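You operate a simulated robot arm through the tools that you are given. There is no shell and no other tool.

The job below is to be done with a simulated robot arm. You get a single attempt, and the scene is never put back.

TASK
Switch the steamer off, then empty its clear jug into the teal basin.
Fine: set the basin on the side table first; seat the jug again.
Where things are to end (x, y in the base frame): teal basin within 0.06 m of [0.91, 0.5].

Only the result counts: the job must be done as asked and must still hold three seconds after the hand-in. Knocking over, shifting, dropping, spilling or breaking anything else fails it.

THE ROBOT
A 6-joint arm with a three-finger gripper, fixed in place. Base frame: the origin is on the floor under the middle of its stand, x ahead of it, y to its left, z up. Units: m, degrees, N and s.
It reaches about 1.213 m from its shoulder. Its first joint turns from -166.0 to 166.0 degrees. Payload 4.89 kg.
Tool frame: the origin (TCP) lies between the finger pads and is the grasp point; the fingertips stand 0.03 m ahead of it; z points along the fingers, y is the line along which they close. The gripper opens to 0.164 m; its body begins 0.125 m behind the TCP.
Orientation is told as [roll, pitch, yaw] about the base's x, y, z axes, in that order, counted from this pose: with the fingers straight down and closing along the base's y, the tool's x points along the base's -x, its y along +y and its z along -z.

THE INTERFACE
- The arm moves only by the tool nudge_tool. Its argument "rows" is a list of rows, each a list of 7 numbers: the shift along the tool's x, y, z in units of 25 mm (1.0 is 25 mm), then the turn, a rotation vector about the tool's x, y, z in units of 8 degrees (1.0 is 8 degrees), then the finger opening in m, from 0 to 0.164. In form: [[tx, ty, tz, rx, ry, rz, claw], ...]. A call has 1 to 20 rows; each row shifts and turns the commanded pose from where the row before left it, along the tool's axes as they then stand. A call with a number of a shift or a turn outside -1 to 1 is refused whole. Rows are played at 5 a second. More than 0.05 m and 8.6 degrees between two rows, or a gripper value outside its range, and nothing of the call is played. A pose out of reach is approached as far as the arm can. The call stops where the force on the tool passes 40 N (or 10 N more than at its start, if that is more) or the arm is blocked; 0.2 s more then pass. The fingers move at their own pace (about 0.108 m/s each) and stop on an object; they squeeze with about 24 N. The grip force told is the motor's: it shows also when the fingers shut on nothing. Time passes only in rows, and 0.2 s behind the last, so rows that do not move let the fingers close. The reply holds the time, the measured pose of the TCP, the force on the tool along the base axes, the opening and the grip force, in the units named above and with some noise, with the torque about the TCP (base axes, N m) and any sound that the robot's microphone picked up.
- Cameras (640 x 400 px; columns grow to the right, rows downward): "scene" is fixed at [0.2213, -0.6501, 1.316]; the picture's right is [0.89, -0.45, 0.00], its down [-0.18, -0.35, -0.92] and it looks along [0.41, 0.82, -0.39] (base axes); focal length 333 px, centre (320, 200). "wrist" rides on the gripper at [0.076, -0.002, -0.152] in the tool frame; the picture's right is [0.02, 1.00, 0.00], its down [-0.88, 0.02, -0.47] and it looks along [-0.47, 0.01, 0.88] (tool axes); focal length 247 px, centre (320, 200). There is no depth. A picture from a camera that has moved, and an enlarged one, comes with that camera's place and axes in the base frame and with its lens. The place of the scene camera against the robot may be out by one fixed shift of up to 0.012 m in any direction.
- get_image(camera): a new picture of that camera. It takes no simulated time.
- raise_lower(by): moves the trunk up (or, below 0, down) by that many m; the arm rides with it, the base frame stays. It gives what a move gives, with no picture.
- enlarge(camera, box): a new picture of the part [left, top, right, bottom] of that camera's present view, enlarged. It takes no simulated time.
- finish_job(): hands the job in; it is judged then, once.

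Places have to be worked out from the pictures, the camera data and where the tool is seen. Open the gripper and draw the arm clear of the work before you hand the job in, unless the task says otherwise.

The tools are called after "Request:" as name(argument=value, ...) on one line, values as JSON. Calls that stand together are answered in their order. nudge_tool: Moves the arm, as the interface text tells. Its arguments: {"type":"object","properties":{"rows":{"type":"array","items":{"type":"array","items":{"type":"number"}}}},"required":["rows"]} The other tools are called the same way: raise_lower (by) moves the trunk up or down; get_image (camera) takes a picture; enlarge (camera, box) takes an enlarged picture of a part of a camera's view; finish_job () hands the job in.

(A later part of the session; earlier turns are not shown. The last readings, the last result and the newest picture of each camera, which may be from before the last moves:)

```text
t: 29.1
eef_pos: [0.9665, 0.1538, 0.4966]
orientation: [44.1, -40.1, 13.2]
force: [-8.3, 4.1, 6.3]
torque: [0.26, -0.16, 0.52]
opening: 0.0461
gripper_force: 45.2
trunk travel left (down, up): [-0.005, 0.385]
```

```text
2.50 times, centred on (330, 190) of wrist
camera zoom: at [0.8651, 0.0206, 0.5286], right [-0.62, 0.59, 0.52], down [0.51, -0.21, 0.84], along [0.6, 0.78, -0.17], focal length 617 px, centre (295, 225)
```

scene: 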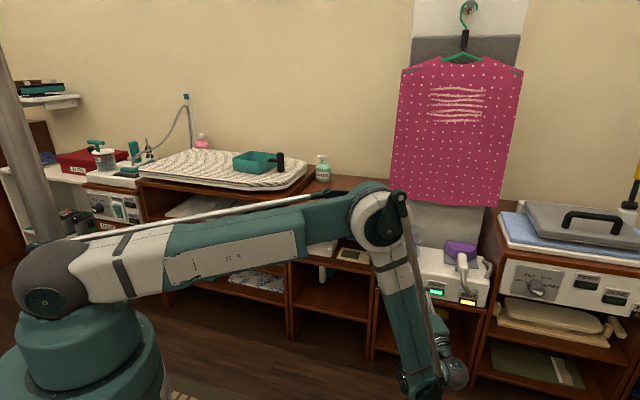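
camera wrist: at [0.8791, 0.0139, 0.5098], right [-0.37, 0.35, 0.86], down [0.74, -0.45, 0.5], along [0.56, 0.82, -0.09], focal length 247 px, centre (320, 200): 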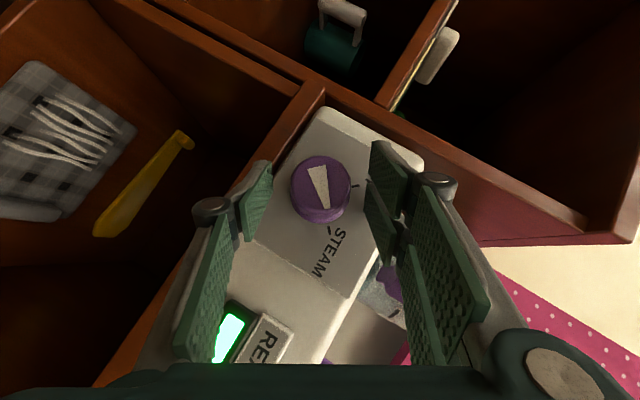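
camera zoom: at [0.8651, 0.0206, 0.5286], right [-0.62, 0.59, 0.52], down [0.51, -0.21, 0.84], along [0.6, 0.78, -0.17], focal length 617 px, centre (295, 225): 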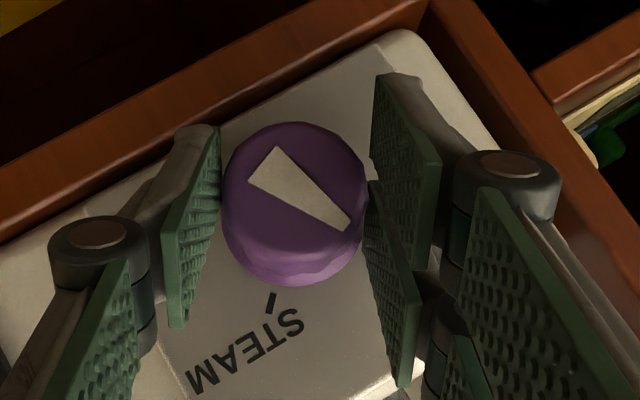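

Gripped again. From the ticks I read about 22.5° left to OFF, so I turn 2.8 rows with a tiny sideways ease.

Request:
nudge_tool(rows=[[0, 0.055, 0, 0.643, 0, -0.766, 0.03], [0, 0.045, 0, 0.643, 0, -0.766, 0.03], [0, 0.035, 0, 0.514, 0, -0.613, 0.03]])

Request:
enlarge(camera="wrist", box=[230, 110, 430, 270])

```text
t: 29.9
eef_pos: [0.964, 0.1558, 0.4977]
orientation: [14.7, -48.6, 34.1]
force: [-13.5, 6.9, 6.1]
torque: [0.25, -0.16, 0.37]
opening: 0.0459
gripper_force: 45.4
trunk travel left (down, up): [-0.005, 0.385]
```

```text
2.50 times, centred on (330, 190) of wrist
camera zoom: at [0.853, 0.0326, 0.5358], right [-0.71, 0.69, 0.15], down [0.25, 0.05, 0.97], along [0.66, 0.73, -0.21], focal length 617 px, centre (295, 225)
```

zoom: 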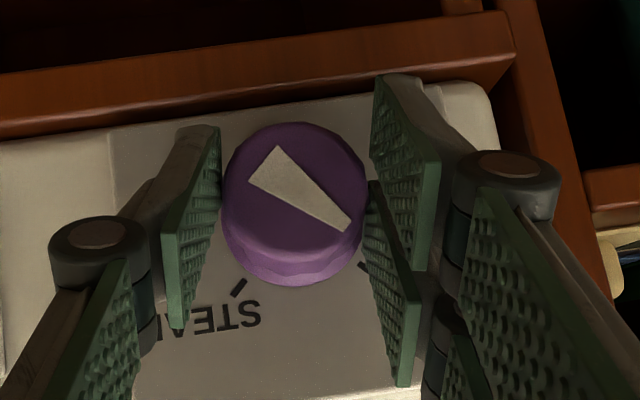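

The pointer now lines up with the OFF tick (both near 35° in this view). I open the fingers in place and check.

Request:
nudge_tool(rows=[[0, 0, 0, 0, 0, 0, 0.05], [0, 0, 0, 0, 0, 0, 0.06], [0, 0, 0, 0, 0, 0, 0.08], [0, 0, 0, 0, 0, 0, 0.09]])

Request:
enlarge(camera="wrist", box=[230, 110, 430, 270])

```text
t: 30.9
eef_pos: [0.9645, 0.1549, 0.4981]
orientation: [14.8, -48.6, 34.0]
force: [0.6, -0.3, -0.2]
torque: [-0.03, 0.0, -0.01]
opening: 0.0901
gripper_force: 0.1
trunk travel left (down, up): [-0.005, 0.385]
```

```text
2.50 times, centred on (330, 190) of wrist
camera zoom: at [0.8536, 0.0322, 0.5354], right [-0.71, 0.69, 0.15], down [0.25, 0.05, 0.97], along [0.66, 0.73, -0.21], focal length 617 px, centre (295, 225)
```

zoom: 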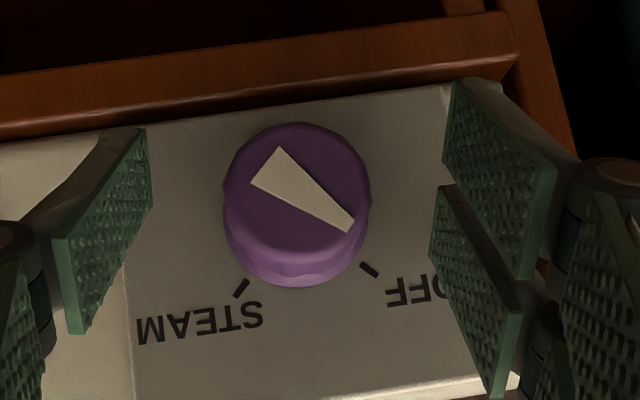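

The knob points at OFF. I swing the open hand back up-right around the axis and then withdraw along the tool axis, the way I came in.

Request:
nudge_tool(rows=[[0, -0.04, 0, -0.643, 0, 0.766, 0.09], [0, -0.04, 0, -0.643, 0, 0.766, 0.09], [0, -0.04, 0, -0.643, 0, 0.766, 0.09], [0, -0.04, 0, -0.643, 0, 0.766, 0.09], [0, -0.04, 0, -0.643, 0, 0.766, 0.09], [0, 0, -0.7, 0, 0, 0, 0.1], [0, 0, -1, 0, 0, 0, 0.1], [0, 0, -1, 0, 0, 0, 0.1], [0, 0, -1, 0, 0, 0, 0.12]])

Request:
get_image(camera="scene")

Request:
get_image(camera="wrist")

```text
t: 32.9
eef_pos: [0.9513, 0.0729, 0.5352]
orientation: [61.1, -29.4, 3.2]
force: [-0.6, 0.4, -1.5]
torque: [-0.01, 0.01, 0.05]
opening: 0.12
gripper_force: 0.0
trunk travel left (down, up): [-0.005, 0.385]
```

```text
taken
```

scene: 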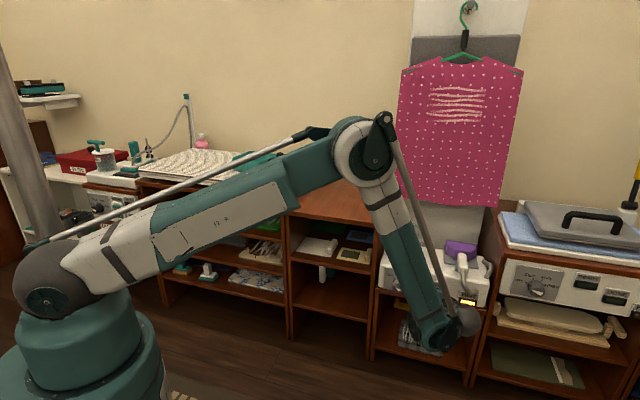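

```text
taken
camera wrist: at [0.8559, -0.0673, 0.5587], right [-0.47, 0.46, 0.75], down [0.67, -0.37, 0.65], along [0.57, 0.81, -0.13], focal length 247 px, centre (320, 200)
```

wrist: 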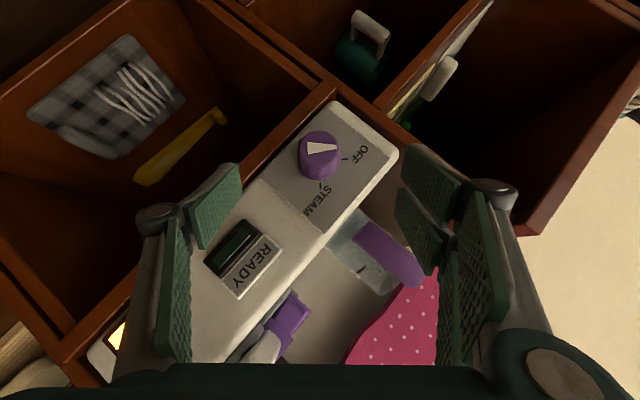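

The steamer is off: knob on OFF, READY dark. Next is the basin. I swing the tool to point straight down in free space in front of the shelves, before lifting away.

Request:
nudge_tool(rows=[[0, 0, 0, 0.6717, 0.6717, -0.3132, 0.12], [0, 0, 0, 0.6717, 0.6717, -0.3132, 0.12], [0, 0, 0, 0.6717, 0.6717, -0.3132, 0.12], [0, 0, 0, 0.6717, 0.6717, -0.3132, 0.12], [0, 0, 0, 0.6717, 0.6717, -0.3132, 0.12], [0, 0, 0, 0.6717, 0.6717, -0.3132, 0.12], [0, 0, 0, 0.6717, 0.6717, -0.3132, 0.12], [0, 0, 0, 0.6717, 0.6717, -0.3132, 0.12], [0, 0, 0, 0.47, 0.47, -0.22, 0.12]])

```text
t: 34.9
eef_pos: [0.9507, 0.0689, 0.5336]
orientation: [-0.4, 0.5, 45.3]
force: [-0.1, -1.5, -0.3]
torque: [0.16, 0.08, -0.02]
opening: 0.1199
gripper_force: 0.0
trunk travel left (down, up): [-0.005, 0.385]
```

The tool is down at yaw 45. I lift 0.45 m while drawing back slightly from the shelves.

Request:
nudge_tool(rows=[[0.2, 0, -1, 0, 0, 0, 0.12], [0.2, 0, -1, 0, 0, 0, 0.12], [0.2, 0, -1, 0, 0, 0, 0.12], [0.2, 0, -1, 0, 0, 0, 0.12], [0.2, 0, -1, 0, 0, 0, 0.12], [0.2, 0, -1, 0, 0, 0, 0.12], [0.2, 0, -1, 0, 0, 0, 0.12], [0.2, 0, -1, 0, 0, 0, 0.12], [0.2, 0, -1, 0, 0, 0, 0.12], [0.2, 0, -1, 0, 0, 0, 0.12], [0.2, 0, -1, 0, 0, 0, 0.12], [0.2, 0, -1, 0, 0, 0, 0.12], [0.2, 0, -1, 0, 0, 0, 0.12], [0.2, 0, -1, 0, 0, 0, 0.12], [0.2, 0, -1, 0, 0, 0, 0.12], [0.2, 0, -1, 0, 0, 0, 0.12], [0.2, 0, -1, 0, 0, 0, 0.12], [0.2, 0, -1, 0, 0, 0, 0.12], [0.2, 0, -1, 0, 0, 0, 0.12], [0.2, 0, -1, 0, 0, 0, 0.12]])

Request:
get_image(camera="scene")

```text
t: 39.0
eef_pos: [0.8824, 0.0052, 1.0352]
orientation: [-0.3, 0.3, 45.3]
force: [1.2, 0.2, -0.8]
torque: [0.04, 0.12, 0.0]
opening: 0.1202
gripper_force: 0.2
trunk travel left (down, up): [-0.005, 0.385]
```

```text
taken
```

scene: 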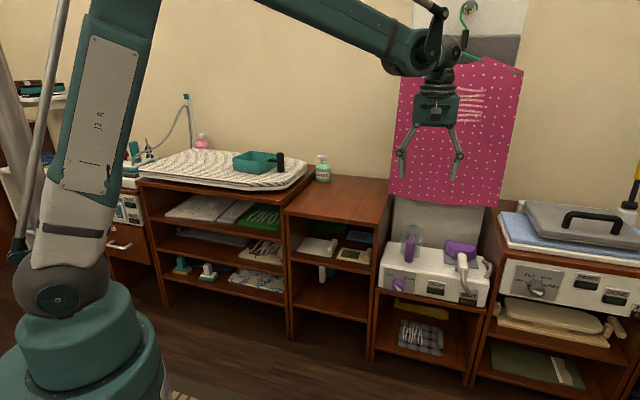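

Both lamps, READY and HOT, are now dark, and the pointer is on OFF. I sweep left toward the basin at a height well above everything.

Request:
nudge_tool(rows=[[-0.2, 1, -0.2, 0, 0, 0, 0.12], [-0.2, 1, -0.2, 0, 0, 0, 0.12], [-0.2, 1, -0.2, 0, 0, 0, 0.12], [-0.2, 1, -0.2, 0, 0, 0, 0.12], [-0.2, 1, -0.2, 0, 0, 0, 0.12], [-0.2, 1, -0.2, 0, 0, 0, 0.12], [-0.2, 1, -0.2, 0, 0, 0, 0.12], [-0.2, 1, -0.2, 0, 0, 0, 0.12], [-0.2, 1, -0.2, 0, 0, 0, 0.12], [-0.2, 1, -0.2, 0, 0, 0, 0.12], [-0.2, 1, -0.2, 0, 0, 0, 0.12], [-0.2, 1, -0.2, 0, 0, 0, 0.12], [-0.2, 1, -0.2, 0, 0, 0, 0.12], [-0.2, 1, -0.2, 0, 0, 0, 0.12], [-0.2, 1, -0.2, 0, 0, 0, 0.12], [-0.2, 1, -0.2, 0, 0, 0, 0.12], [-0.2, 1, -0.2, 0, 0, 0, 0.12], [-0.2, 1, -0.2, 0, 0, 0, 0.12], [-0.2, 1, -0.2, 0, 0, 0, 0.12], [-0.2, 1, -0.2, 0, 0, 0, 0.12]])

Request:
get_image(camera="wrist")

```text
t: 43.2
eef_pos: [0.5971, 0.4256, 1.134]
orientation: [-0.4, 0.4, 45.3]
force: [0.6, -0.5, 0.1]
torque: [0.14, 0.14, -0.02]
opening: 0.1201
gripper_force: 0.1
trunk travel left (down, up): [-0.005, 0.385]
```

```text
taken
camera wrist: at [0.5437, 0.3725, 1.2852], right [-0.73, 0.69, -0.01], down [0.61, 0.64, 0.47], along [0.32, 0.34, -0.88], focal length 247 px, centre (320, 200)
```

wrist: 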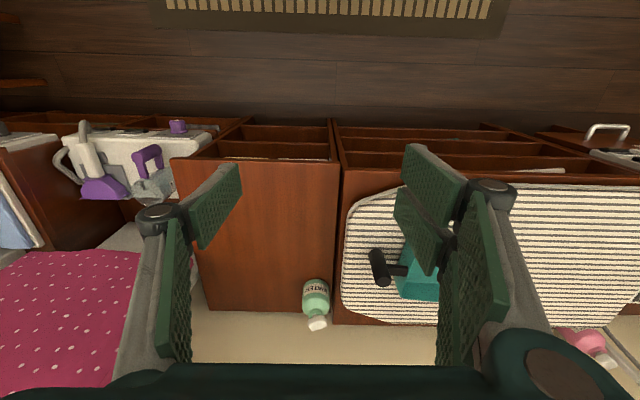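

The post and basin are visible now. I enlarge that region to locate the post.

Request:
enlarge(camera="wrist", box=[330, 220, 470, 320])

Request:
enlarge(camera="wrist", box=[160, 110, 360, 340])

```text
4.00 times, centred on (400, 270) of wrist
camera zoom: at [0.5437, 0.3725, 1.2852], right [-0.73, 0.69, -0.01], down [0.61, 0.64, 0.47], along [0.32, 0.34, -0.88], focal length 988 px, centre (0, -80)
```

zoom: 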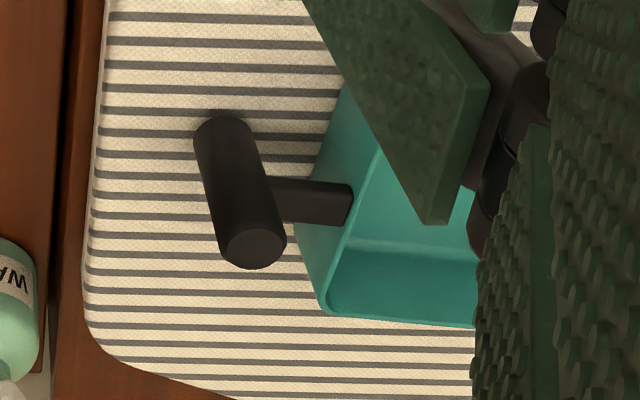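

```text
1.74 times, centred on (260, 225) of wrist
camera zoom: at [0.5437, 0.3725, 1.2852], right [-0.73, 0.69, -0.01], down [0.61, 0.64, 0.47], along [0.32, 0.34, -0.88], focal length 430 px, centre (424, 156)
```

zoom: 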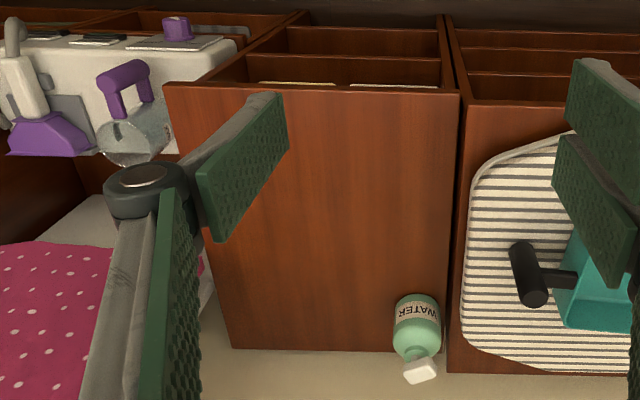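

From two wrist views the post top is at [0.713, 0.742, 0.917] and its foot near z = 0.824. The side table spans about 0.55 × 0.42 m at z ≈ 0.713, and the target lies well inside it. The bar runs left from the post, so I turn −90° to close the fingers front-to-back on it, straight down.

Request:
nudge_tool(rows=[[0, 0, 0, 0, 0, -1, 0.12], [0, 0, 0, 0, 0, -1, 0.12], [0, 0, 0, 0, 0, -1, 0.12], [0, 0, 0, 0, 0, -1, 0.12], [0, 0, 0, 0, 0, -1, 0.12], [0, 0, 0, 0, 0, -1, 0.12], [0, 0, 0, 0, 0, -1, 0.12], [0, 0, 0, 0, 0, -1, 0.12], [0, 0, 0, 0, 0, -1, 0.12], [0, 0, 0, 0, 0, -1, 0.12], [0, 0, 0, 0, 0, -1, 0.12], [0, 0, 0, 0, 0, -0.2, 0.12]])

Request:
nudge_tool(rows=[[-0.43, -0.944, 0.1, 0, 0, 0, 0.1], [-0.43, -0.944, 0.1, 0, 0, 0, 0.1], [-0.43, -0.944, 0.1, 0, 0, 0, 0.1], [-0.43, -0.944, 0.1, 0, 0, 0, 0.1], [-0.43, -0.944, 0.1, 0, 0, 0, 0.1], [-0.43, -0.944, 0.1, 0, 0, 0, 0.1], [-0.43, -0.944, 0.1, 0, 0, 0, 0.1], [-0.43, -0.944, 0.1, 0, 0, 0, 0.1], [-0.43, -0.944, 0.1, 0, 0, 0, 0.1], [-0.43, -0.944, 0.1, 0, 0, 0, 0.1]])

Request:
get_image(camera="wrist")

```text
t: 45.9
eef_pos: [0.5949, 0.428, 1.1327]
orientation: [0.4, 0.3, 135.0]
force: [0.3, -0.6, -0.1]
torque: [-0.03, -0.05, -0.03]
opening: 0.1203
gripper_force: 0.0
trunk travel left (down, up): [-0.005, 0.385]
```

```text
t: 48.0
eef_pos: [0.6871, 0.6718, 1.1048]
orientation: [0.4, 0.2, 134.9]
force: [-0.9, -1.6, 0.2]
torque: [0.22, -0.1, -0.02]
opening: 0.1
gripper_force: 0.1
trunk travel left (down, up): [-0.005, 0.385]
```

```text
taken
camera wrist: at [0.7408, 0.6203, 1.2568], right [-0.69, -0.72, 0.01], down [-0.64, 0.61, 0.47], along [-0.34, 0.32, -0.88], focal length 247 px, centre (320, 200)
```

wrist: 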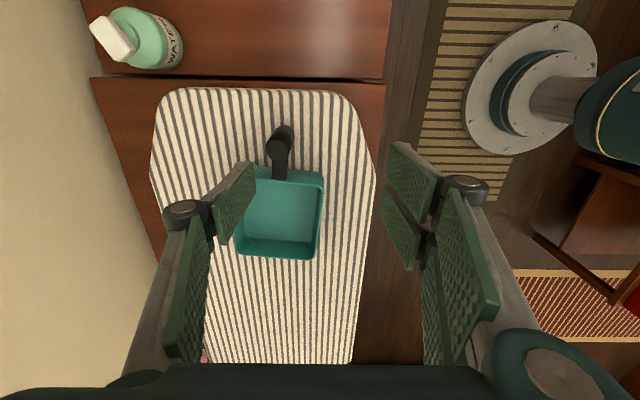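

I have a clean overhead view of the basin and post. I enlarge it for exact positions.

Request:
enlarge(camera="wrist", box=[200, 110, 360, 270])

```text
2.50 times, centred on (280, 190) of wrist
camera zoom: at [0.7408, 0.6203, 1.2568], right [-0.69, -0.72, 0.01], down [-0.64, 0.61, 0.47], along [-0.34, 0.32, -0.88], focal length 617 px, centre (420, 225)
```

zoom: 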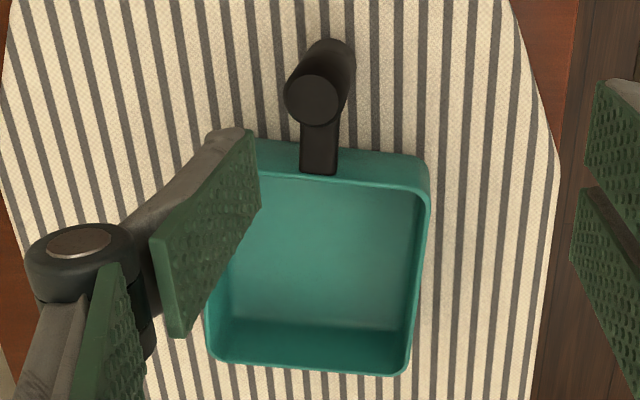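

I refine the post to about [0.711, 0.736] and the bowl centre to about [0.626, 0.838], so the post sits 0.133 m right of the bowl. I move directly above the post and down to 80 mm above its top.

Request:
nudge_tool(rows=[[-0.229, -0.498, 0.8, 0, 0, 0, 0.1], [-0.229, -0.498, 0.8, 0, 0, 0, 0.1], [-0.229, -0.498, 0.8, 0, 0, 0, 0.1], [-0.229, -0.498, 0.8, 0, 0, 0, 0.1], [-0.229, -0.498, 0.8, 0, 0, 0, 0.1]])

Request:
get_image(camera="wrist")

Request:
enlarge(camera="scene", box=[200, 80, 340, 200])

```text
t: 49.2
eef_pos: [0.7094, 0.7335, 1.0066]
orientation: [0.4, 0.3, 134.9]
force: [-1.0, -0.7, 0.7]
torque: [0.17, -0.12, -0.03]
opening: 0.1
gripper_force: 0.1
trunk travel left (down, up): [-0.005, 0.385]
```

```text
taken
camera wrist: at [0.764, 0.6822, 1.1574], right [-0.69, -0.72, 0.01], down [-0.64, 0.61, 0.47], along [-0.34, 0.32, -0.88], focal length 247 px, centre (320, 200)
```

wrist: 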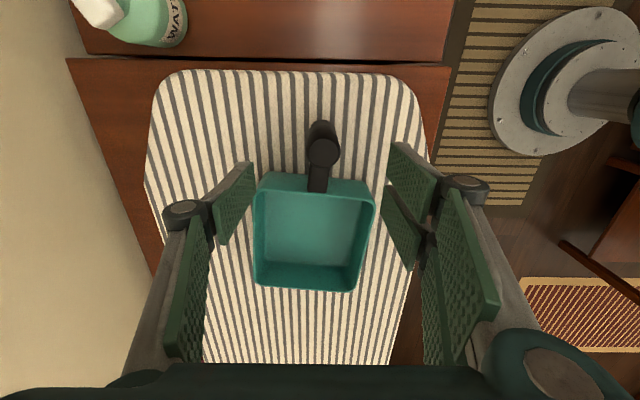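

```text
3.33 times, centred on (270, 140) of scene
camera zoom: at [0.2213, -0.6501, 1.316], right [0.89, -0.45, 0.0], down [-0.18, -0.35, -0.92], along [0.41, 0.82, -0.39], focal length 1110 px, centre (487, 400)
```

zoom: 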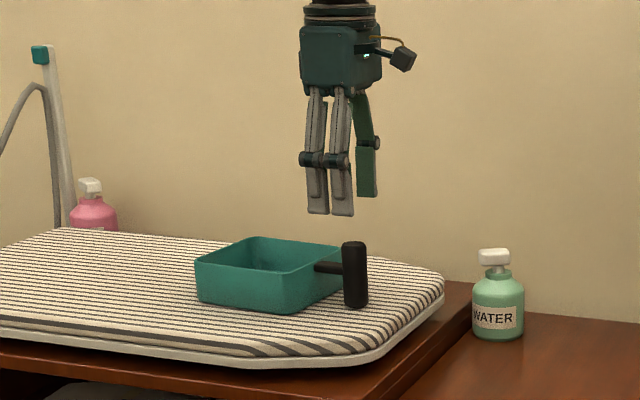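

The post is a few millimetres off the tool axis, so I correct by about 3.5 mm toward the robot and 3 mm right. Then I descend the first 80 mm.

Request:
nudge_tool(rows=[[0.12, 0.14, 0.4, 0, 0, 0, 0.1], [0, 0, 0.8, 0, 0, 0, 0.1], [0, 0, 0.8, 0, 0, 0, 0.1], [0, 0, 0.8, 0, 0, 0, 0.1], [0, 0, 0.4, 0, 0, 0, 0.1]])

Request:
get_image(camera="wrist")

Request:
enlarge(camera="scene", box=[220, 110, 320, 200])

```text
t: 50.5
eef_pos: [0.7095, 0.7264, 0.9247]
orientation: [0.4, 0.4, 135.0]
force: [-0.3, -1.0, 0.4]
torque: [0.05, -0.01, -0.04]
opening: 0.1
gripper_force: 0.1
trunk travel left (down, up): [-0.005, 0.385]
```

```text
taken
camera wrist: at [0.7645, 0.6764, 1.0762], right [-0.69, -0.72, 0.01], down [-0.64, 0.61, 0.47], along [-0.34, 0.32, -0.88], focal length 247 px, centre (320, 200)
```

wrist: 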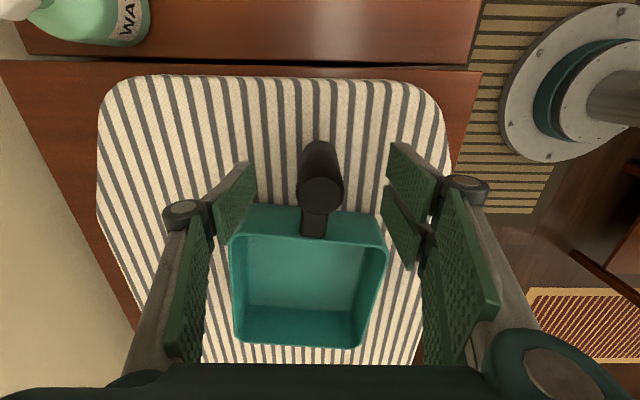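

```text
4.44 times, centred on (270, 155) of scene
camera zoom: at [0.2213, -0.6501, 1.316], right [0.89, -0.45, 0.0], down [-0.18, -0.35, -0.92], along [0.41, 0.82, -0.39], focal length 1480 px, centre (542, 400)
```

zoom: 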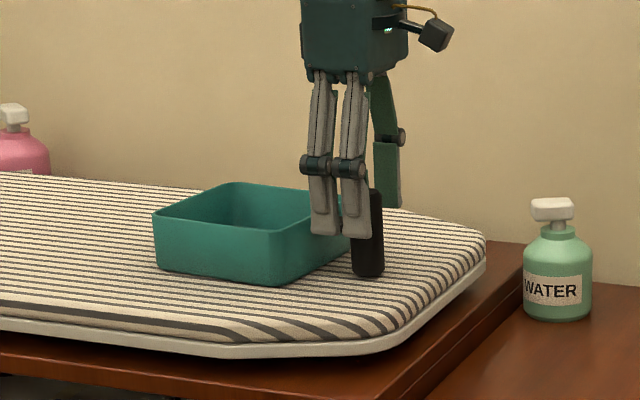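

The post top sits on the tool axis, centred between the fingers. I lower another 40 mm, putting the pads around the upper-middle of the post, and then close in steps.

Request:
nudge_tool(rows=[[0.1, 0, 0.6, 0, 0, 0, 0.1], [0, 0, 0.6, 0, 0, 0, 0.09], [0, 0, 0.4, 0, 0, 0, 0.08], [0, 0, 0, 0, 0, 0, 0.06], [0, 0, 0, 0, 0, 0, 0.05], [0, 0, 0, 0, 0, 0, 0.042]])

Request:
enlarge(camera="wrist", box=[200, 110, 440, 350])

Request:
enlarge(camera="scene", box=[220, 110, 320, 200])

```text
t: 51.9
eef_pos: [0.712, 0.7257, 0.8841]
orientation: [0.4, 0.2, 135.0]
force: [0.3, 0.3, 0.4]
torque: [0.02, 0.01, -0.01]
opening: 0.0422
gripper_force: 0.1
trunk travel left (down, up): [-0.005, 0.385]
```

```text
1.67 times, centred on (320, 230) of wrist
camera zoom: at [0.7662, 0.6741, 1.0358], right [-0.69, -0.72, 0.01], down [-0.64, 0.61, 0.47], along [-0.34, 0.32, -0.88], focal length 412 px, centre (320, 150)
```

zoom: 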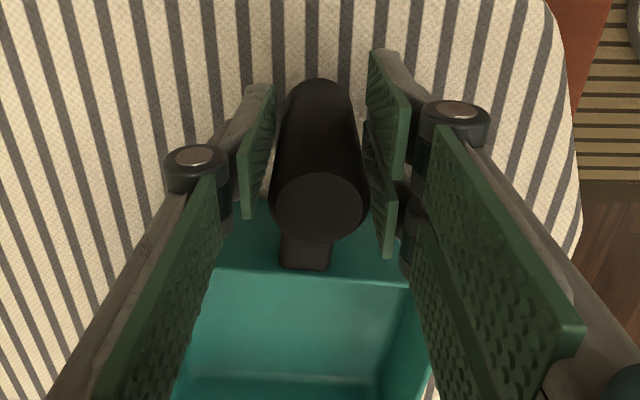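

```text
4.44 times, centred on (270, 155) of scene
camera zoom: at [0.2213, -0.6501, 1.316], right [0.89, -0.45, 0.0], down [-0.18, -0.35, -0.92], along [0.41, 0.82, -0.39], focal length 1480 px, centre (542, 400)
```

zoom: 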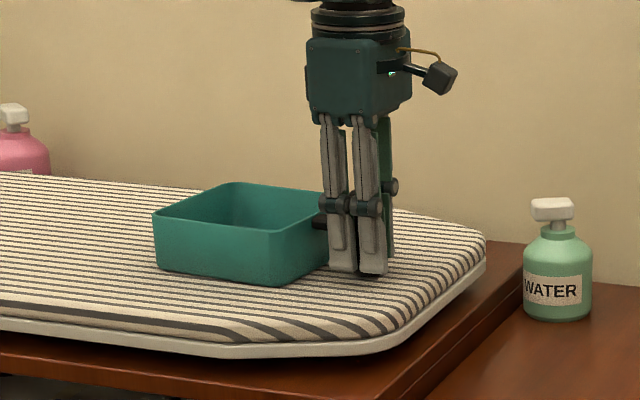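

The fingers straddle the post well, with the bar clear between them. I close fully.

Request:
nudge_tool(rows=[[0, 0, 0, 0, 0, 0, 0.038], [0, 0, 0, 0, 0, 0, 0.034], [0, 0, 0, 0, 0, 0, 0.025], [0, 0, 0, 0, 0, 0, 0.015]])

```text
t: 52.9
eef_pos: [0.7116, 0.7247, 0.8842]
orientation: [0.5, 0.3, 135.0]
force: [-0.6, -0.2, -1.1]
torque: [0.01, 0.03, -0.09]
opening: 0.0322
gripper_force: 24.1
trunk travel left (down, up): [-0.005, 0.385]
```

Gripped at 32 mm with 24 N. I lift 25 mm slowly and check that the basin stays level.

Request:
nudge_tool(rows=[[0, 0, -0.2, 0, 0, 0, 0.015], [0, 0, -0.4, 0, 0, 0, 0.015], [0, 0, -0.4, 0, 0, 0, 0.015], [0, 0, 0, 0, 0, 0, 0.015], [0, 0, 0, 0, 0, 0, 0.015]])

Request:
enlarge(camera="scene", box=[220, 110, 320, 200])

Request:
get_image(camera="wrist")

```text
t: 54.0
eef_pos: [0.7115, 0.7254, 0.9092]
orientation: [0.3, 0.2, 135.0]
force: [-0.6, -0.1, -6.6]
torque: [-0.48, -0.41, -0.02]
opening: 0.0322
gripper_force: 23.6
trunk travel left (down, up): [-0.005, 0.385]
```

```text
4.44 times, centred on (270, 155) of scene
camera zoom: at [0.2213, -0.6501, 1.316], right [0.89, -0.45, 0.0], down [-0.18, -0.35, -0.92], along [0.41, 0.82, -0.39], focal length 1480 px, centre (542, 400)
```

zoom: 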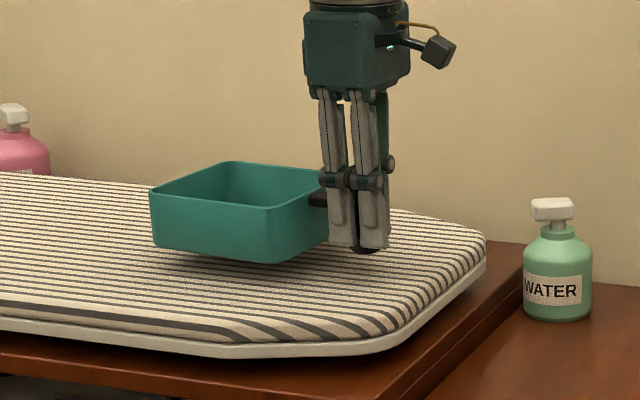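

```text
taken
camera wrist: at [0.7657, 0.6751, 1.0602], right [-0.69, -0.72, 0.01], down [-0.63, 0.61, 0.47], along [-0.34, 0.32, -0.88], focal length 247 px, centre (320, 200)
```

wrist: 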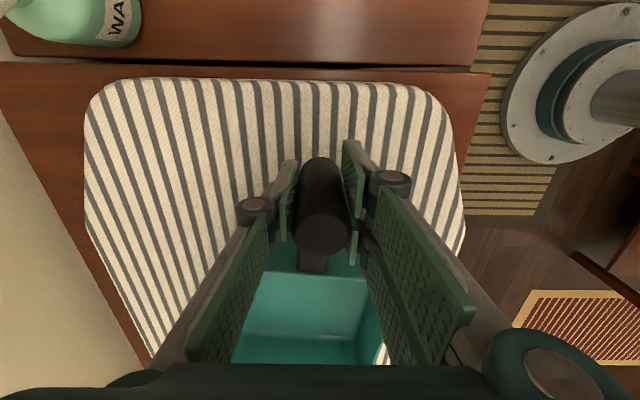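

The basin lifts level, at about 0.6 kg. The water bottle on the side table stands near the direct route, so I raise another 0.1 m, draw 90 mm toward the robot, then carry it right.

Request:
nudge_tool(rows=[[0, 0, -0.8, 0, 0, 0, 0.015], [0, 0, -0.8, 0, 0, 0, 0.015], [0, 0, -0.8, 0, 0, 0, 0.015], [0, 0, -0.8, 0, 0, 0, 0.015], [0, 0, -0.8, 0, 0, 0, 0.015], [0, 0.6, 0, 0, 0, 0, 0.015], [0, 0.8, 0, 0, 0, 0, 0.015], [0, 0.8, 0, 0, 0, 0, 0.015], [0, 0.8, 0, 0, 0, 0, 0.015], [0, 0.6, 0, 0, 0, 0, 0.015], [0.5, 0, 0, 0, 0, 0, 0.015], [0.8, 0, 0, 0, 0, 0, 0.015], [0.8, 0, 0, 0, 0, 0, 0.015], [0.8, 0, 0, 0, 0, 0, 0.015], [0.8, 0, 0, 0, 0, 0, 0.015], [0.8, 0, 0, 0, 0, 0, 0.015], [0.8, 0, 0, 0, 0, 0, 0.015], [0.8, 0, 0, 0, 0, 0, 0.015], [0.8, 0, 0, 0, 0, 0, 0.015], [0.8, 0, 0, 0, 0, 0, 0.015]])

Request:
get_image(camera="scene")

Request:
get_image(camera="wrist")

```text
t: 58.2
eef_pos: [0.7843, 0.5281, 1.0101]
orientation: [0.3, 0.3, 134.9]
force: [-0.7, 0.9, -6.1]
torque: [-0.52, -0.55, 0.01]
opening: 0.0323
gripper_force: 24.4
trunk travel left (down, up): [-0.005, 0.385]
```

```text
taken
```

scene: 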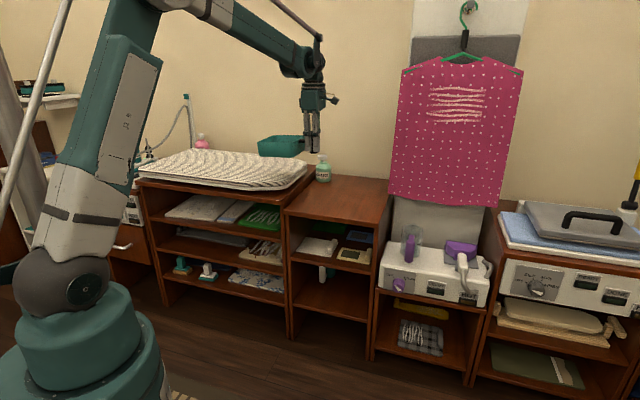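

```text
taken
camera wrist: at [0.839, 0.4772, 1.1621], right [-0.69, -0.72, 0.01], down [-0.64, 0.61, 0.47], along [-0.34, 0.32, -0.88], focal length 247 px, centre (320, 200)
```

wrist: 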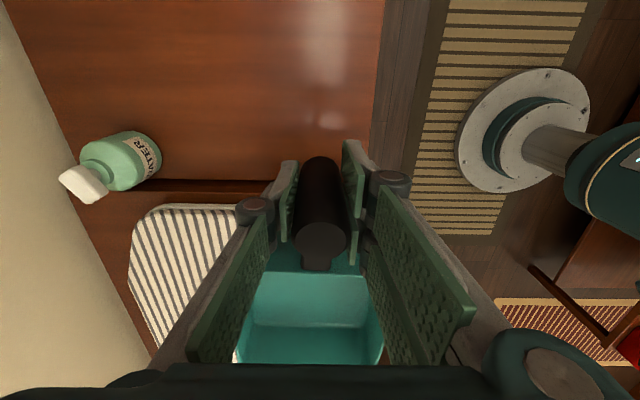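

Path is clear of the bottle. I continue right by 0.24 m, then move in over the table by 59 mm and begin to lower.

Request:
nudge_tool(rows=[[0.8, 0, 0, 0, 0, 0, 0.015], [0.8, 0, 0, 0, 0, 0, 0.015], [0.8, 0, 0, 0, 0, 0, 0.015], [0.8, 0, 0, 0, 0, 0, 0.015], [0.8, 0, 0, 0, 0, 0, 0.015], [0.8, 0, 0, 0, 0, 0, 0.015], [0.8, 0, 0, 0, 0, 0, 0.015], [0.8, 0, 0, 0, 0, 0, 0.015], [0.8, 0, 0, 0, 0, 0, 0.015], [0.8, 0, 0, 0, 0, 0, 0.015], [0.8, 0, 0, 0, 0, 0, 0.015], [0.8, 0, 0, 0, 0, 0, 0.015], [0, -0.787, 0, 0, 0, 0, 0.015], [0, -0.787, 0, 0, 0, 0, 0.015], [0, -0.787, 0, 0, 0, 0, 0.015], [0, 0, 0.8, 0, 0, 0, 0.015], [0, 0, 0.8, 0, 0, 0, 0.015], [0, 0, 0.8, 0, 0, 0, 0.015], [0, 0, 0.8, 0, 0, 0, 0.015]])

Request:
get_image(camera="scene")

Request:
get_image(camera="wrist")

```text
t: 62.2
eef_pos: [0.9945, 0.3983, 0.9317]
orientation: [0.4, 0.3, 134.9]
force: [-1.0, -0.4, -4.9]
torque: [-0.45, -0.51, 0.03]
opening: 0.0323
gripper_force: 23.6
trunk travel left (down, up): [-0.005, 0.385]
```

```text
taken
```

scene: 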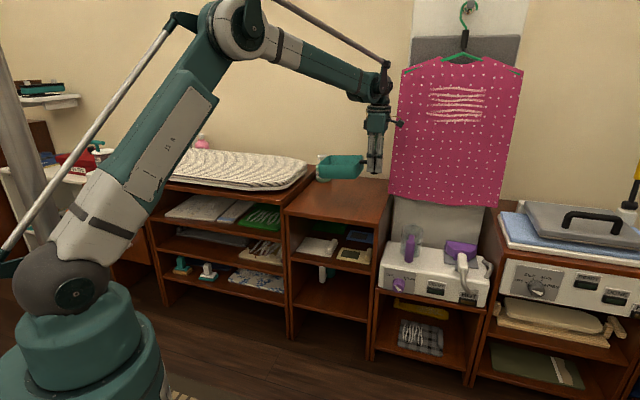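

```text
taken
camera wrist: at [1.0489, 0.3468, 1.0831], right [-0.69, -0.72, 0.01], down [-0.64, 0.61, 0.47], along [-0.34, 0.32, -0.88], focal length 247 px, centre (320, 200)
```

wrist: 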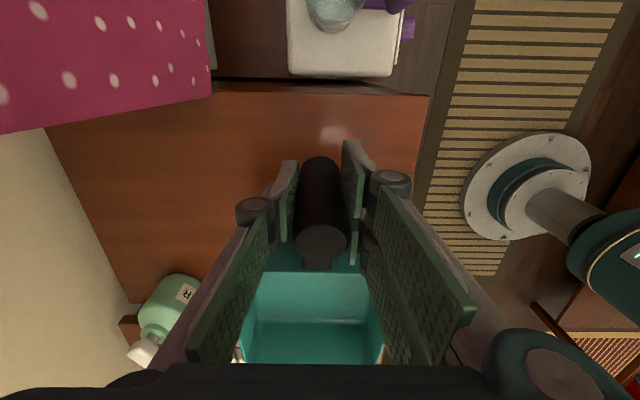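

Over the target now. I lower 0.12 m, then finer.

Request:
nudge_tool(rows=[[0, 0, 0.8, 0, 0, 0, 0.015], [0, 0, 0.8, 0, 0, 0, 0.015], [0, 0, 0.8, 0, 0, 0, 0.015], [0, 0, 0.8, 0, 0, 0, 0.015], [0, 0, 0.8, 0, 0, 0, 0.015], [0, 0, 0.6, 0, 0, 0, 0.015]])

Request:
enlarge(camera="scene", box=[290, 120, 410, 240])

```text
t: 63.6
eef_pos: [0.9954, 0.3968, 0.8182]
orientation: [0.4, 0.3, 134.9]
force: [-0.2, -1.1, -5.0]
torque: [-0.47, -0.46, 0.01]
opening: 0.0324
gripper_force: 24.2
trunk travel left (down, up): [-0.005, 0.385]
```

```text
3.33 times, centred on (350, 180) of scene
camera zoom: at [0.2213, -0.6501, 1.316], right [0.89, -0.45, 0.0], down [-0.18, -0.35, -0.92], along [0.41, 0.82, -0.39], focal length 1110 px, centre (220, 267)
```

zoom: 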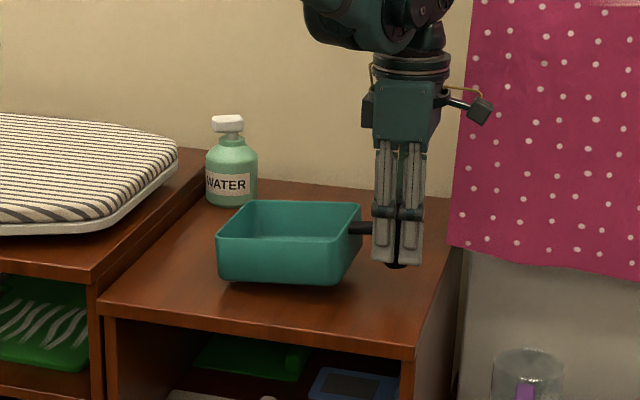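

Still a few centimetres above the table. I lower in finer steps.

Request:
nudge_tool(rows=[[0, 0, 0.4, 0, 0, 0, 0.015], [0, 0, 0.4, 0, 0, 0, 0.015], [0, 0, 0.3, 0, 0, 0, 0.015]])

Request:
enlarge(camera="scene", box=[290, 120, 410, 240])

```text
t: 64.5
eef_pos: [0.9943, 0.3974, 0.788]
orientation: [0.5, 0.3, 134.8]
force: [0.7, -0.1, -1.4]
torque: [0.21, 0.19, -0.13]
opening: 0.0319
gripper_force: 24.5
trunk travel left (down, up): [-0.005, 0.385]
```

```text
3.33 times, centred on (350, 180) of scene
camera zoom: at [0.2213, -0.6501, 1.316], right [0.89, -0.45, 0.0], down [-0.18, -0.35, -0.92], along [0.41, 0.82, -0.39], focal length 1110 px, centre (220, 267)
```

zoom: 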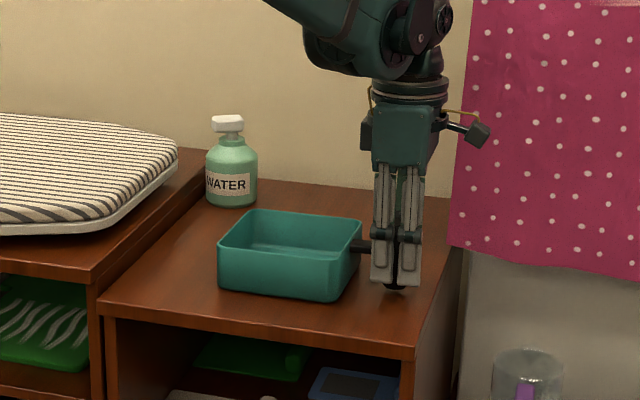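

The weight has come off the hand (−1.4 N, torque reversed), so the basin is resting on the table. I open the fingers gently and look.

Request:
nudge_tool(rows=[[0, 0, 0, 0, 0, 0, 0.036], [0, 0, 0, 0, 0, 0, 0.045], [0, 0, 0, 0, 0, 0, 0.06], [0, 0, 0, 0, 0, 0, 0.08], [0, 0, 0, 0, 0, 0, 0.1]])

Request:
enlarge(camera="scene", box=[290, 120, 410, 240])

Request:
get_image(camera="wrist")

```text
t: 65.7
eef_pos: [0.9959, 0.3966, 0.789]
orientation: [0.3, 0.3, 134.9]
force: [0.0, -0.1, 0.6]
torque: [-0.01, 0.0, -0.01]
opening: 0.0999
gripper_force: 0.1
trunk travel left (down, up): [-0.005, 0.385]
```

```text
3.33 times, centred on (350, 180) of scene
camera zoom: at [0.2213, -0.6501, 1.316], right [0.89, -0.45, 0.0], down [-0.18, -0.35, -0.92], along [0.41, 0.82, -0.39], focal length 1110 px, centre (220, 267)
```

zoom: 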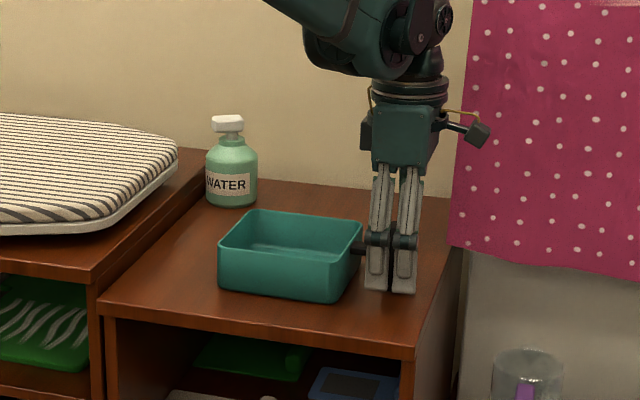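

```text
taken
camera wrist: at [1.0498, 0.3459, 0.9404], right [-0.69, -0.72, 0.01], down [-0.64, 0.61, 0.47], along [-0.34, 0.32, -0.88], focal length 247 px, centre (320, 200)
```

wrist: 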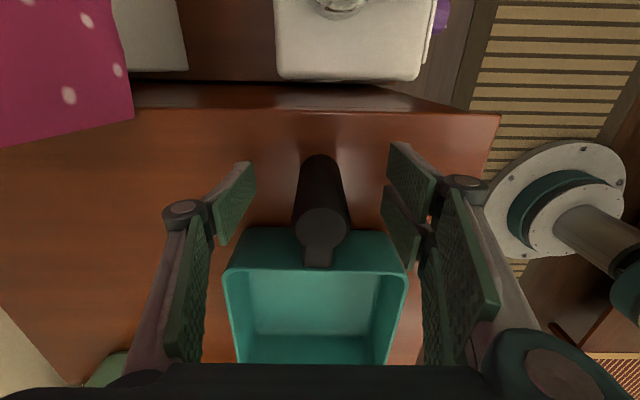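

The basin stands flat and free. I lift the hand straight up and then measure the bowl's position.

Request:
nudge_tool(rows=[[0, 0, -0.5, 0, 0, 0, 0.1], [0, 0, -1, 0, 0, 0, 0.1], [0, 0, -1, 0, 0, 0, 0.1], [0, 0, -1, 0, 0, 0, 0.1], [0, 0, -1, 0, 0, 0, 0.1], [0, 0, -1, 0, 0, 0, 0.1], [0, 0, -1, 0, 0, 0, 0.1], [0, 0, -1, 0, 0, 0, 0.1], [0, 0, -1, 0, 0, 0, 0.1], [0, 0, -1, 0, 0, 0, 0.1]])

Request:
get_image(camera="wrist")

Request:
enlarge(camera="wrist", box=[220, 90, 420, 250])

```text
t: 67.8
eef_pos: [0.9943, 0.3989, 1.026]
orientation: [0.4, 0.3, 134.8]
force: [0.6, 0.1, -0.6]
torque: [-0.02, 0.09, -0.01]
opening: 0.1002
gripper_force: 0.0
trunk travel left (down, up): [-0.005, 0.385]
```

```text
taken
camera wrist: at [1.0497, 0.3476, 1.1772], right [-0.69, -0.72, 0.01], down [-0.63, 0.61, 0.47], along [-0.34, 0.32, -0.88], focal length 247 px, centre (320, 200)
```

wrist: 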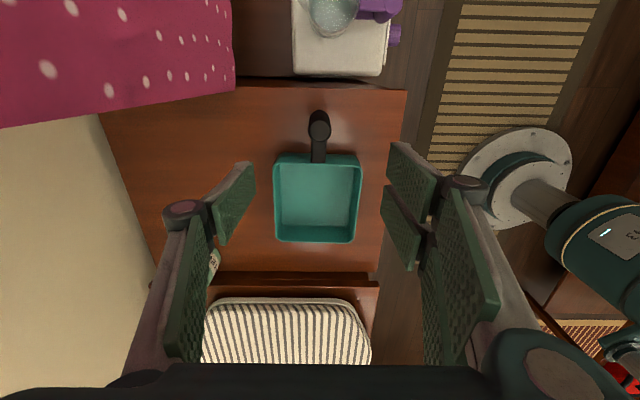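

```text
2.50 times, centred on (320, 170) of wrist
camera zoom: at [1.0497, 0.3476, 1.1772], right [-0.69, -0.72, 0.01], down [-0.63, 0.61, 0.47], along [-0.34, 0.32, -0.88], focal length 617 px, centre (320, 275)
```

zoom: 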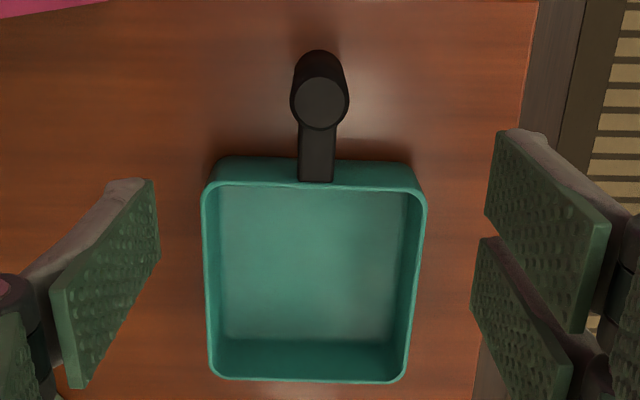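

The bowl's centre comes out at [0.896, 0.503], about 14 mm from the target. Before fetching the jug I check, empty-handed, that the forward-tilt pouring pose is reachable: turn +90°, then tip the fingers 36° past vertical.

Request:
nudge_tool(rows=[[0, 0, 0, 0, 0, 1, 0.1], [0, 0, 0, 0, 0, 1, 0.1], [0, 0, 0, 0, 0, 1, 0.1], [0, 0, 0, 0, 0, 1, 0.1], [0, 0, 0, 0, 0, 1, 0.1], [0, 0, 0, 0, 0, 1, 0.1], [0, 0, 0, 0, 0, 1, 0.1], [0, 0, 0, 0, 0, 1, 0.1], [0, 0, 0, 0, 0, 1, 0.1], [0, 0, 0, 0, 0, 1, 0.1], [0, 0, 0, 0, 0, 1, 0.1], [0, 0, 0, 0, 0, 0.225, 0.1], [0, 0, 0, 0, 1, 0, 0.1], [0, 0, 0, 0, 1, 0, 0.1], [0, 0, 0, 0, 1, 0, 0.1], [0, 0, 0, 0, 1, 0, 0.1], [0, 0, 0, 0, 0.5, 0, 0.1]])

Request:
get_image(camera="scene")

```text
t: 71.5
eef_pos: [0.9953, 0.3962, 1.0259]
orientation: [-0.7, 27.1, 45.0]
force: [0.9, 0.2, 0.4]
torque: [-0.01, 0.04, 0.0]
opening: 0.1
gripper_force: 0.0
out of reach, approached as far as the arm can: row 16, 17
trunk travel left (down, up): [-0.005, 0.385]
```

```text
taken
```

scene: 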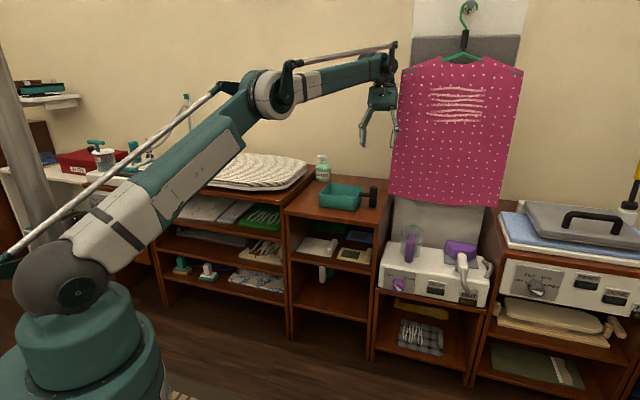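

The pour pose reaches about 27° past vertical even this far out, which will do from slightly nearer. Now I level the hand to about 10° below horizontal, facing the shelves with the camera underneath, ready for the jug handle.

Request:
nudge_tool(rows=[[0, 0, 0, 0, -1, 0, 0.1], [0, 0, 0, 0, -1, 0, 0.1], [0, 0, 0, 0, -1, 0, 0.1], [0, 0, 0, 0, -1, 0, 0.1], [0, 0, 0, 0, -1, 0, 0.1], [0, 0, 0, 0, -1, 0, 0.1], [0, 0, 0, 0, -1, 0, 0.1], [0, 0, 0, 0, -1, 0, 0.1], [0, 0, 0, 0, -1, 0, 0.1], [0, 0, 0, 0, -1, 0, 0.1], [0, 0, 0, 0, -1, 0, 0.1], [0, 0, 0, 0, -1, 0, 0.1], [0, 0, 0, 0, -1, 0, 0.1], [0, 0, 0, 0, -0.4, 0, 0.1]])

Request:
nudge_tool(rows=[[0.128, -0.684, -0.725, 0, 0, 0, 0.1], [0.128, -0.684, -0.725, 0, 0, 0, 0.1], [0.128, -0.684, -0.725, 0, 0, 0, 0.1], [0.128, -0.684, -0.725, 0, 0, 0, 0.1], [0.128, -0.684, -0.725, 0, 0, 0, 0.1], [0.128, -0.684, -0.725, 0, 0, 0, 0.1], [0.128, -0.684, -0.725, 0, 0, 0, 0.1], [0.128, -0.684, -0.725, 0, 0, 0, 0.1], [0.128, -0.684, -0.725, 0, 0, 0, 0.1], [0.128, -0.684, -0.725, 0, 0, 0, 0.1], [0.89, 0, 0.157, 0, 0, 0, 0.1], [0.89, 0, 0.157, 0, 0, 0, 0.1], [0.89, 0, 0.157, 0, 0, 0, 0.1], [0.89, 0, 0.157, 0, 0, 0, 0.1], [0.89, 0, 0.157, 0, 0, 0, 0.1], [0.89, 0, 0.157, 0, 0, 0, 0.1], [0.89, 0, 0.157, 0, 0, 0, 0.1]])

Request:
get_image(camera="wrist")

Request:
get_image(camera="scene")

```text
t: 74.5
eef_pos: [0.9947, 0.3982, 1.0264]
orientation: [-4.2, -80.2, 49.4]
force: [-0.4, -0.1, 1.4]
torque: [-0.05, 0.05, -0.08]
opening: 0.0998
gripper_force: 0.1
trunk travel left (down, up): [-0.005, 0.385]
```

```text
t: 78.0
eef_pos: [0.9879, 0.1453, 0.8709]
orientation: [-4.1, -80.0, 49.3]
force: [-0.6, -0.3, 0.0]
torque: [-0.07, 0.04, -0.1]
opening: 0.1
gripper_force: 0.0
trunk travel left (down, up): [-0.005, 0.385]
```

```text
taken
camera wrist: at [0.8741, 0.0288, 0.8211], right [-0.71, 0.7, -0.03], down [-0.24, -0.2, 0.95], along [0.66, 0.69, 0.31], focal length 247 px, centre (320, 200)
```

wrist: 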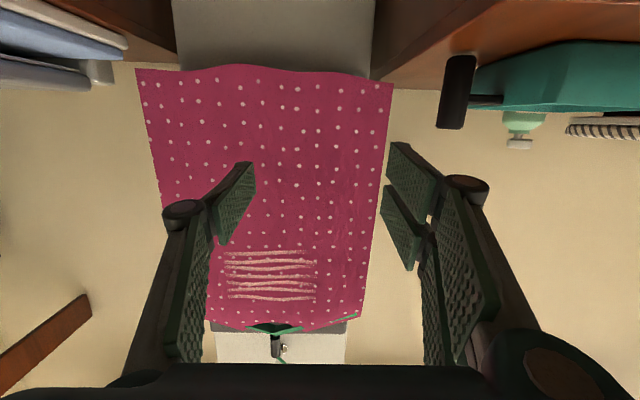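

```text
taken
```

scene: 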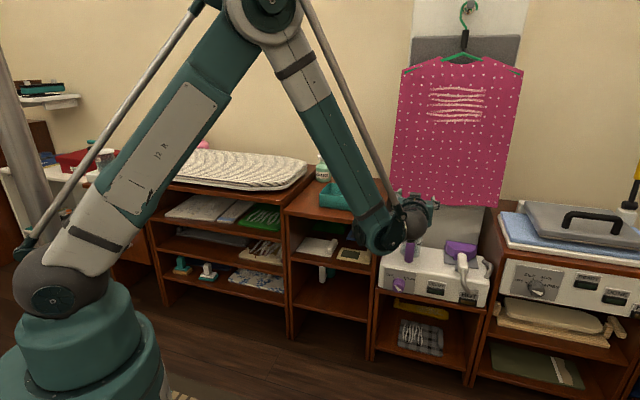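

The hand is level at [0.988, 0.145, 0.871], in line with the jug handle, and the image is inverted because the camera hangs underneath. I lower 88 mm so the jug comes into view before straddling it.

Request:
nudge_tool(rows=[[0.89, 0, 0.157, 0, 0, 0, 0.1], [0.89, 0, 0.157, 0, 0, 0, 0.1], [0.89, 0, 0.157, 0, 0, 0, 0.1], [0.89, 0, 0.157, 0, 0, 0, 0.1]])

Request:
get_image(camera="wrist")

Request:
enlarge(camera="scene", box=[350, 160, 510, 310])

```text
t: 79.0
eef_pos: [0.9887, 0.1454, 0.7801]
orientation: [-4.1, -80.0, 49.4]
force: [-0.8, 0.6, -0.4]
torque: [-0.08, 0.06, -0.08]
opening: 0.1001
gripper_force: 0.1
trunk travel left (down, up): [-0.005, 0.385]
```

```text
taken
camera wrist: at [0.875, 0.0286, 0.7297], right [-0.71, 0.7, -0.03], down [-0.24, -0.2, 0.95], along [0.66, 0.69, 0.31], focal length 247 px, centre (320, 200)
```

wrist: 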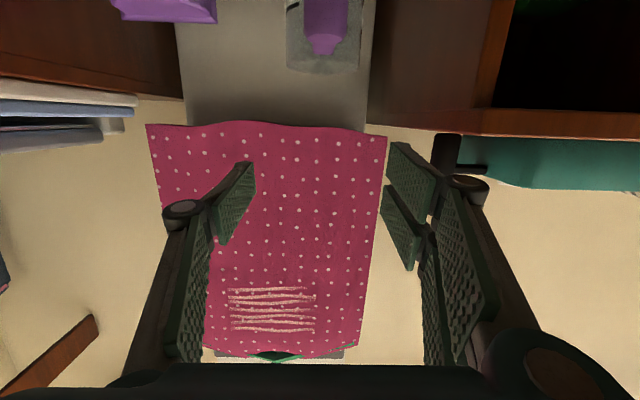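

```text
2.67 times, centred on (430, 235) of scene
camera zoom: at [0.2213, -0.6501, 1.316], right [0.89, -0.45, 0.0], down [-0.18, -0.35, -0.92], along [0.41, 0.82, -0.39], focal length 888 px, centre (27, 107)
```

zoom: 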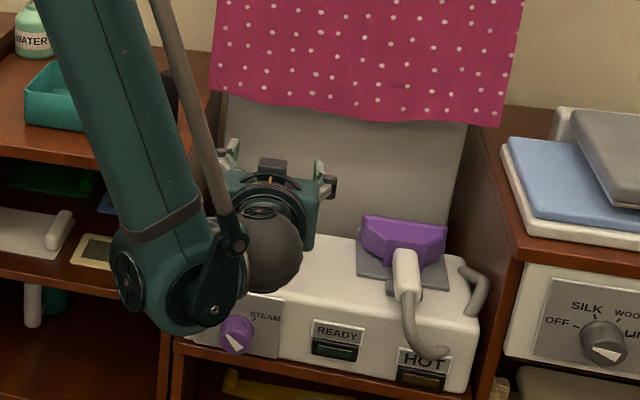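

The jug and its handle show at the top of this inverted view. I enlarge to check the sideways alignment.

Request:
enlarge(camera="wrist", box=[260, 0, 400, 90])

```text
4.44 times, centred on (330, 45) of wrist
camera zoom: at [0.875, 0.0286, 0.7297], right [-0.71, 0.7, -0.03], down [-0.24, -0.2, 0.95], along [0.66, 0.69, 0.31], focal length 1098 px, centre (276, 889)
```

zoom: 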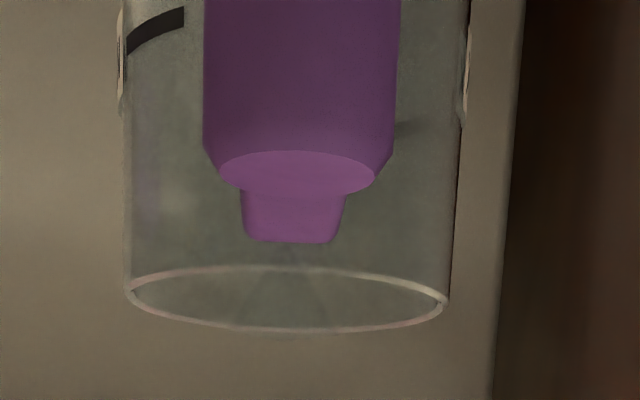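

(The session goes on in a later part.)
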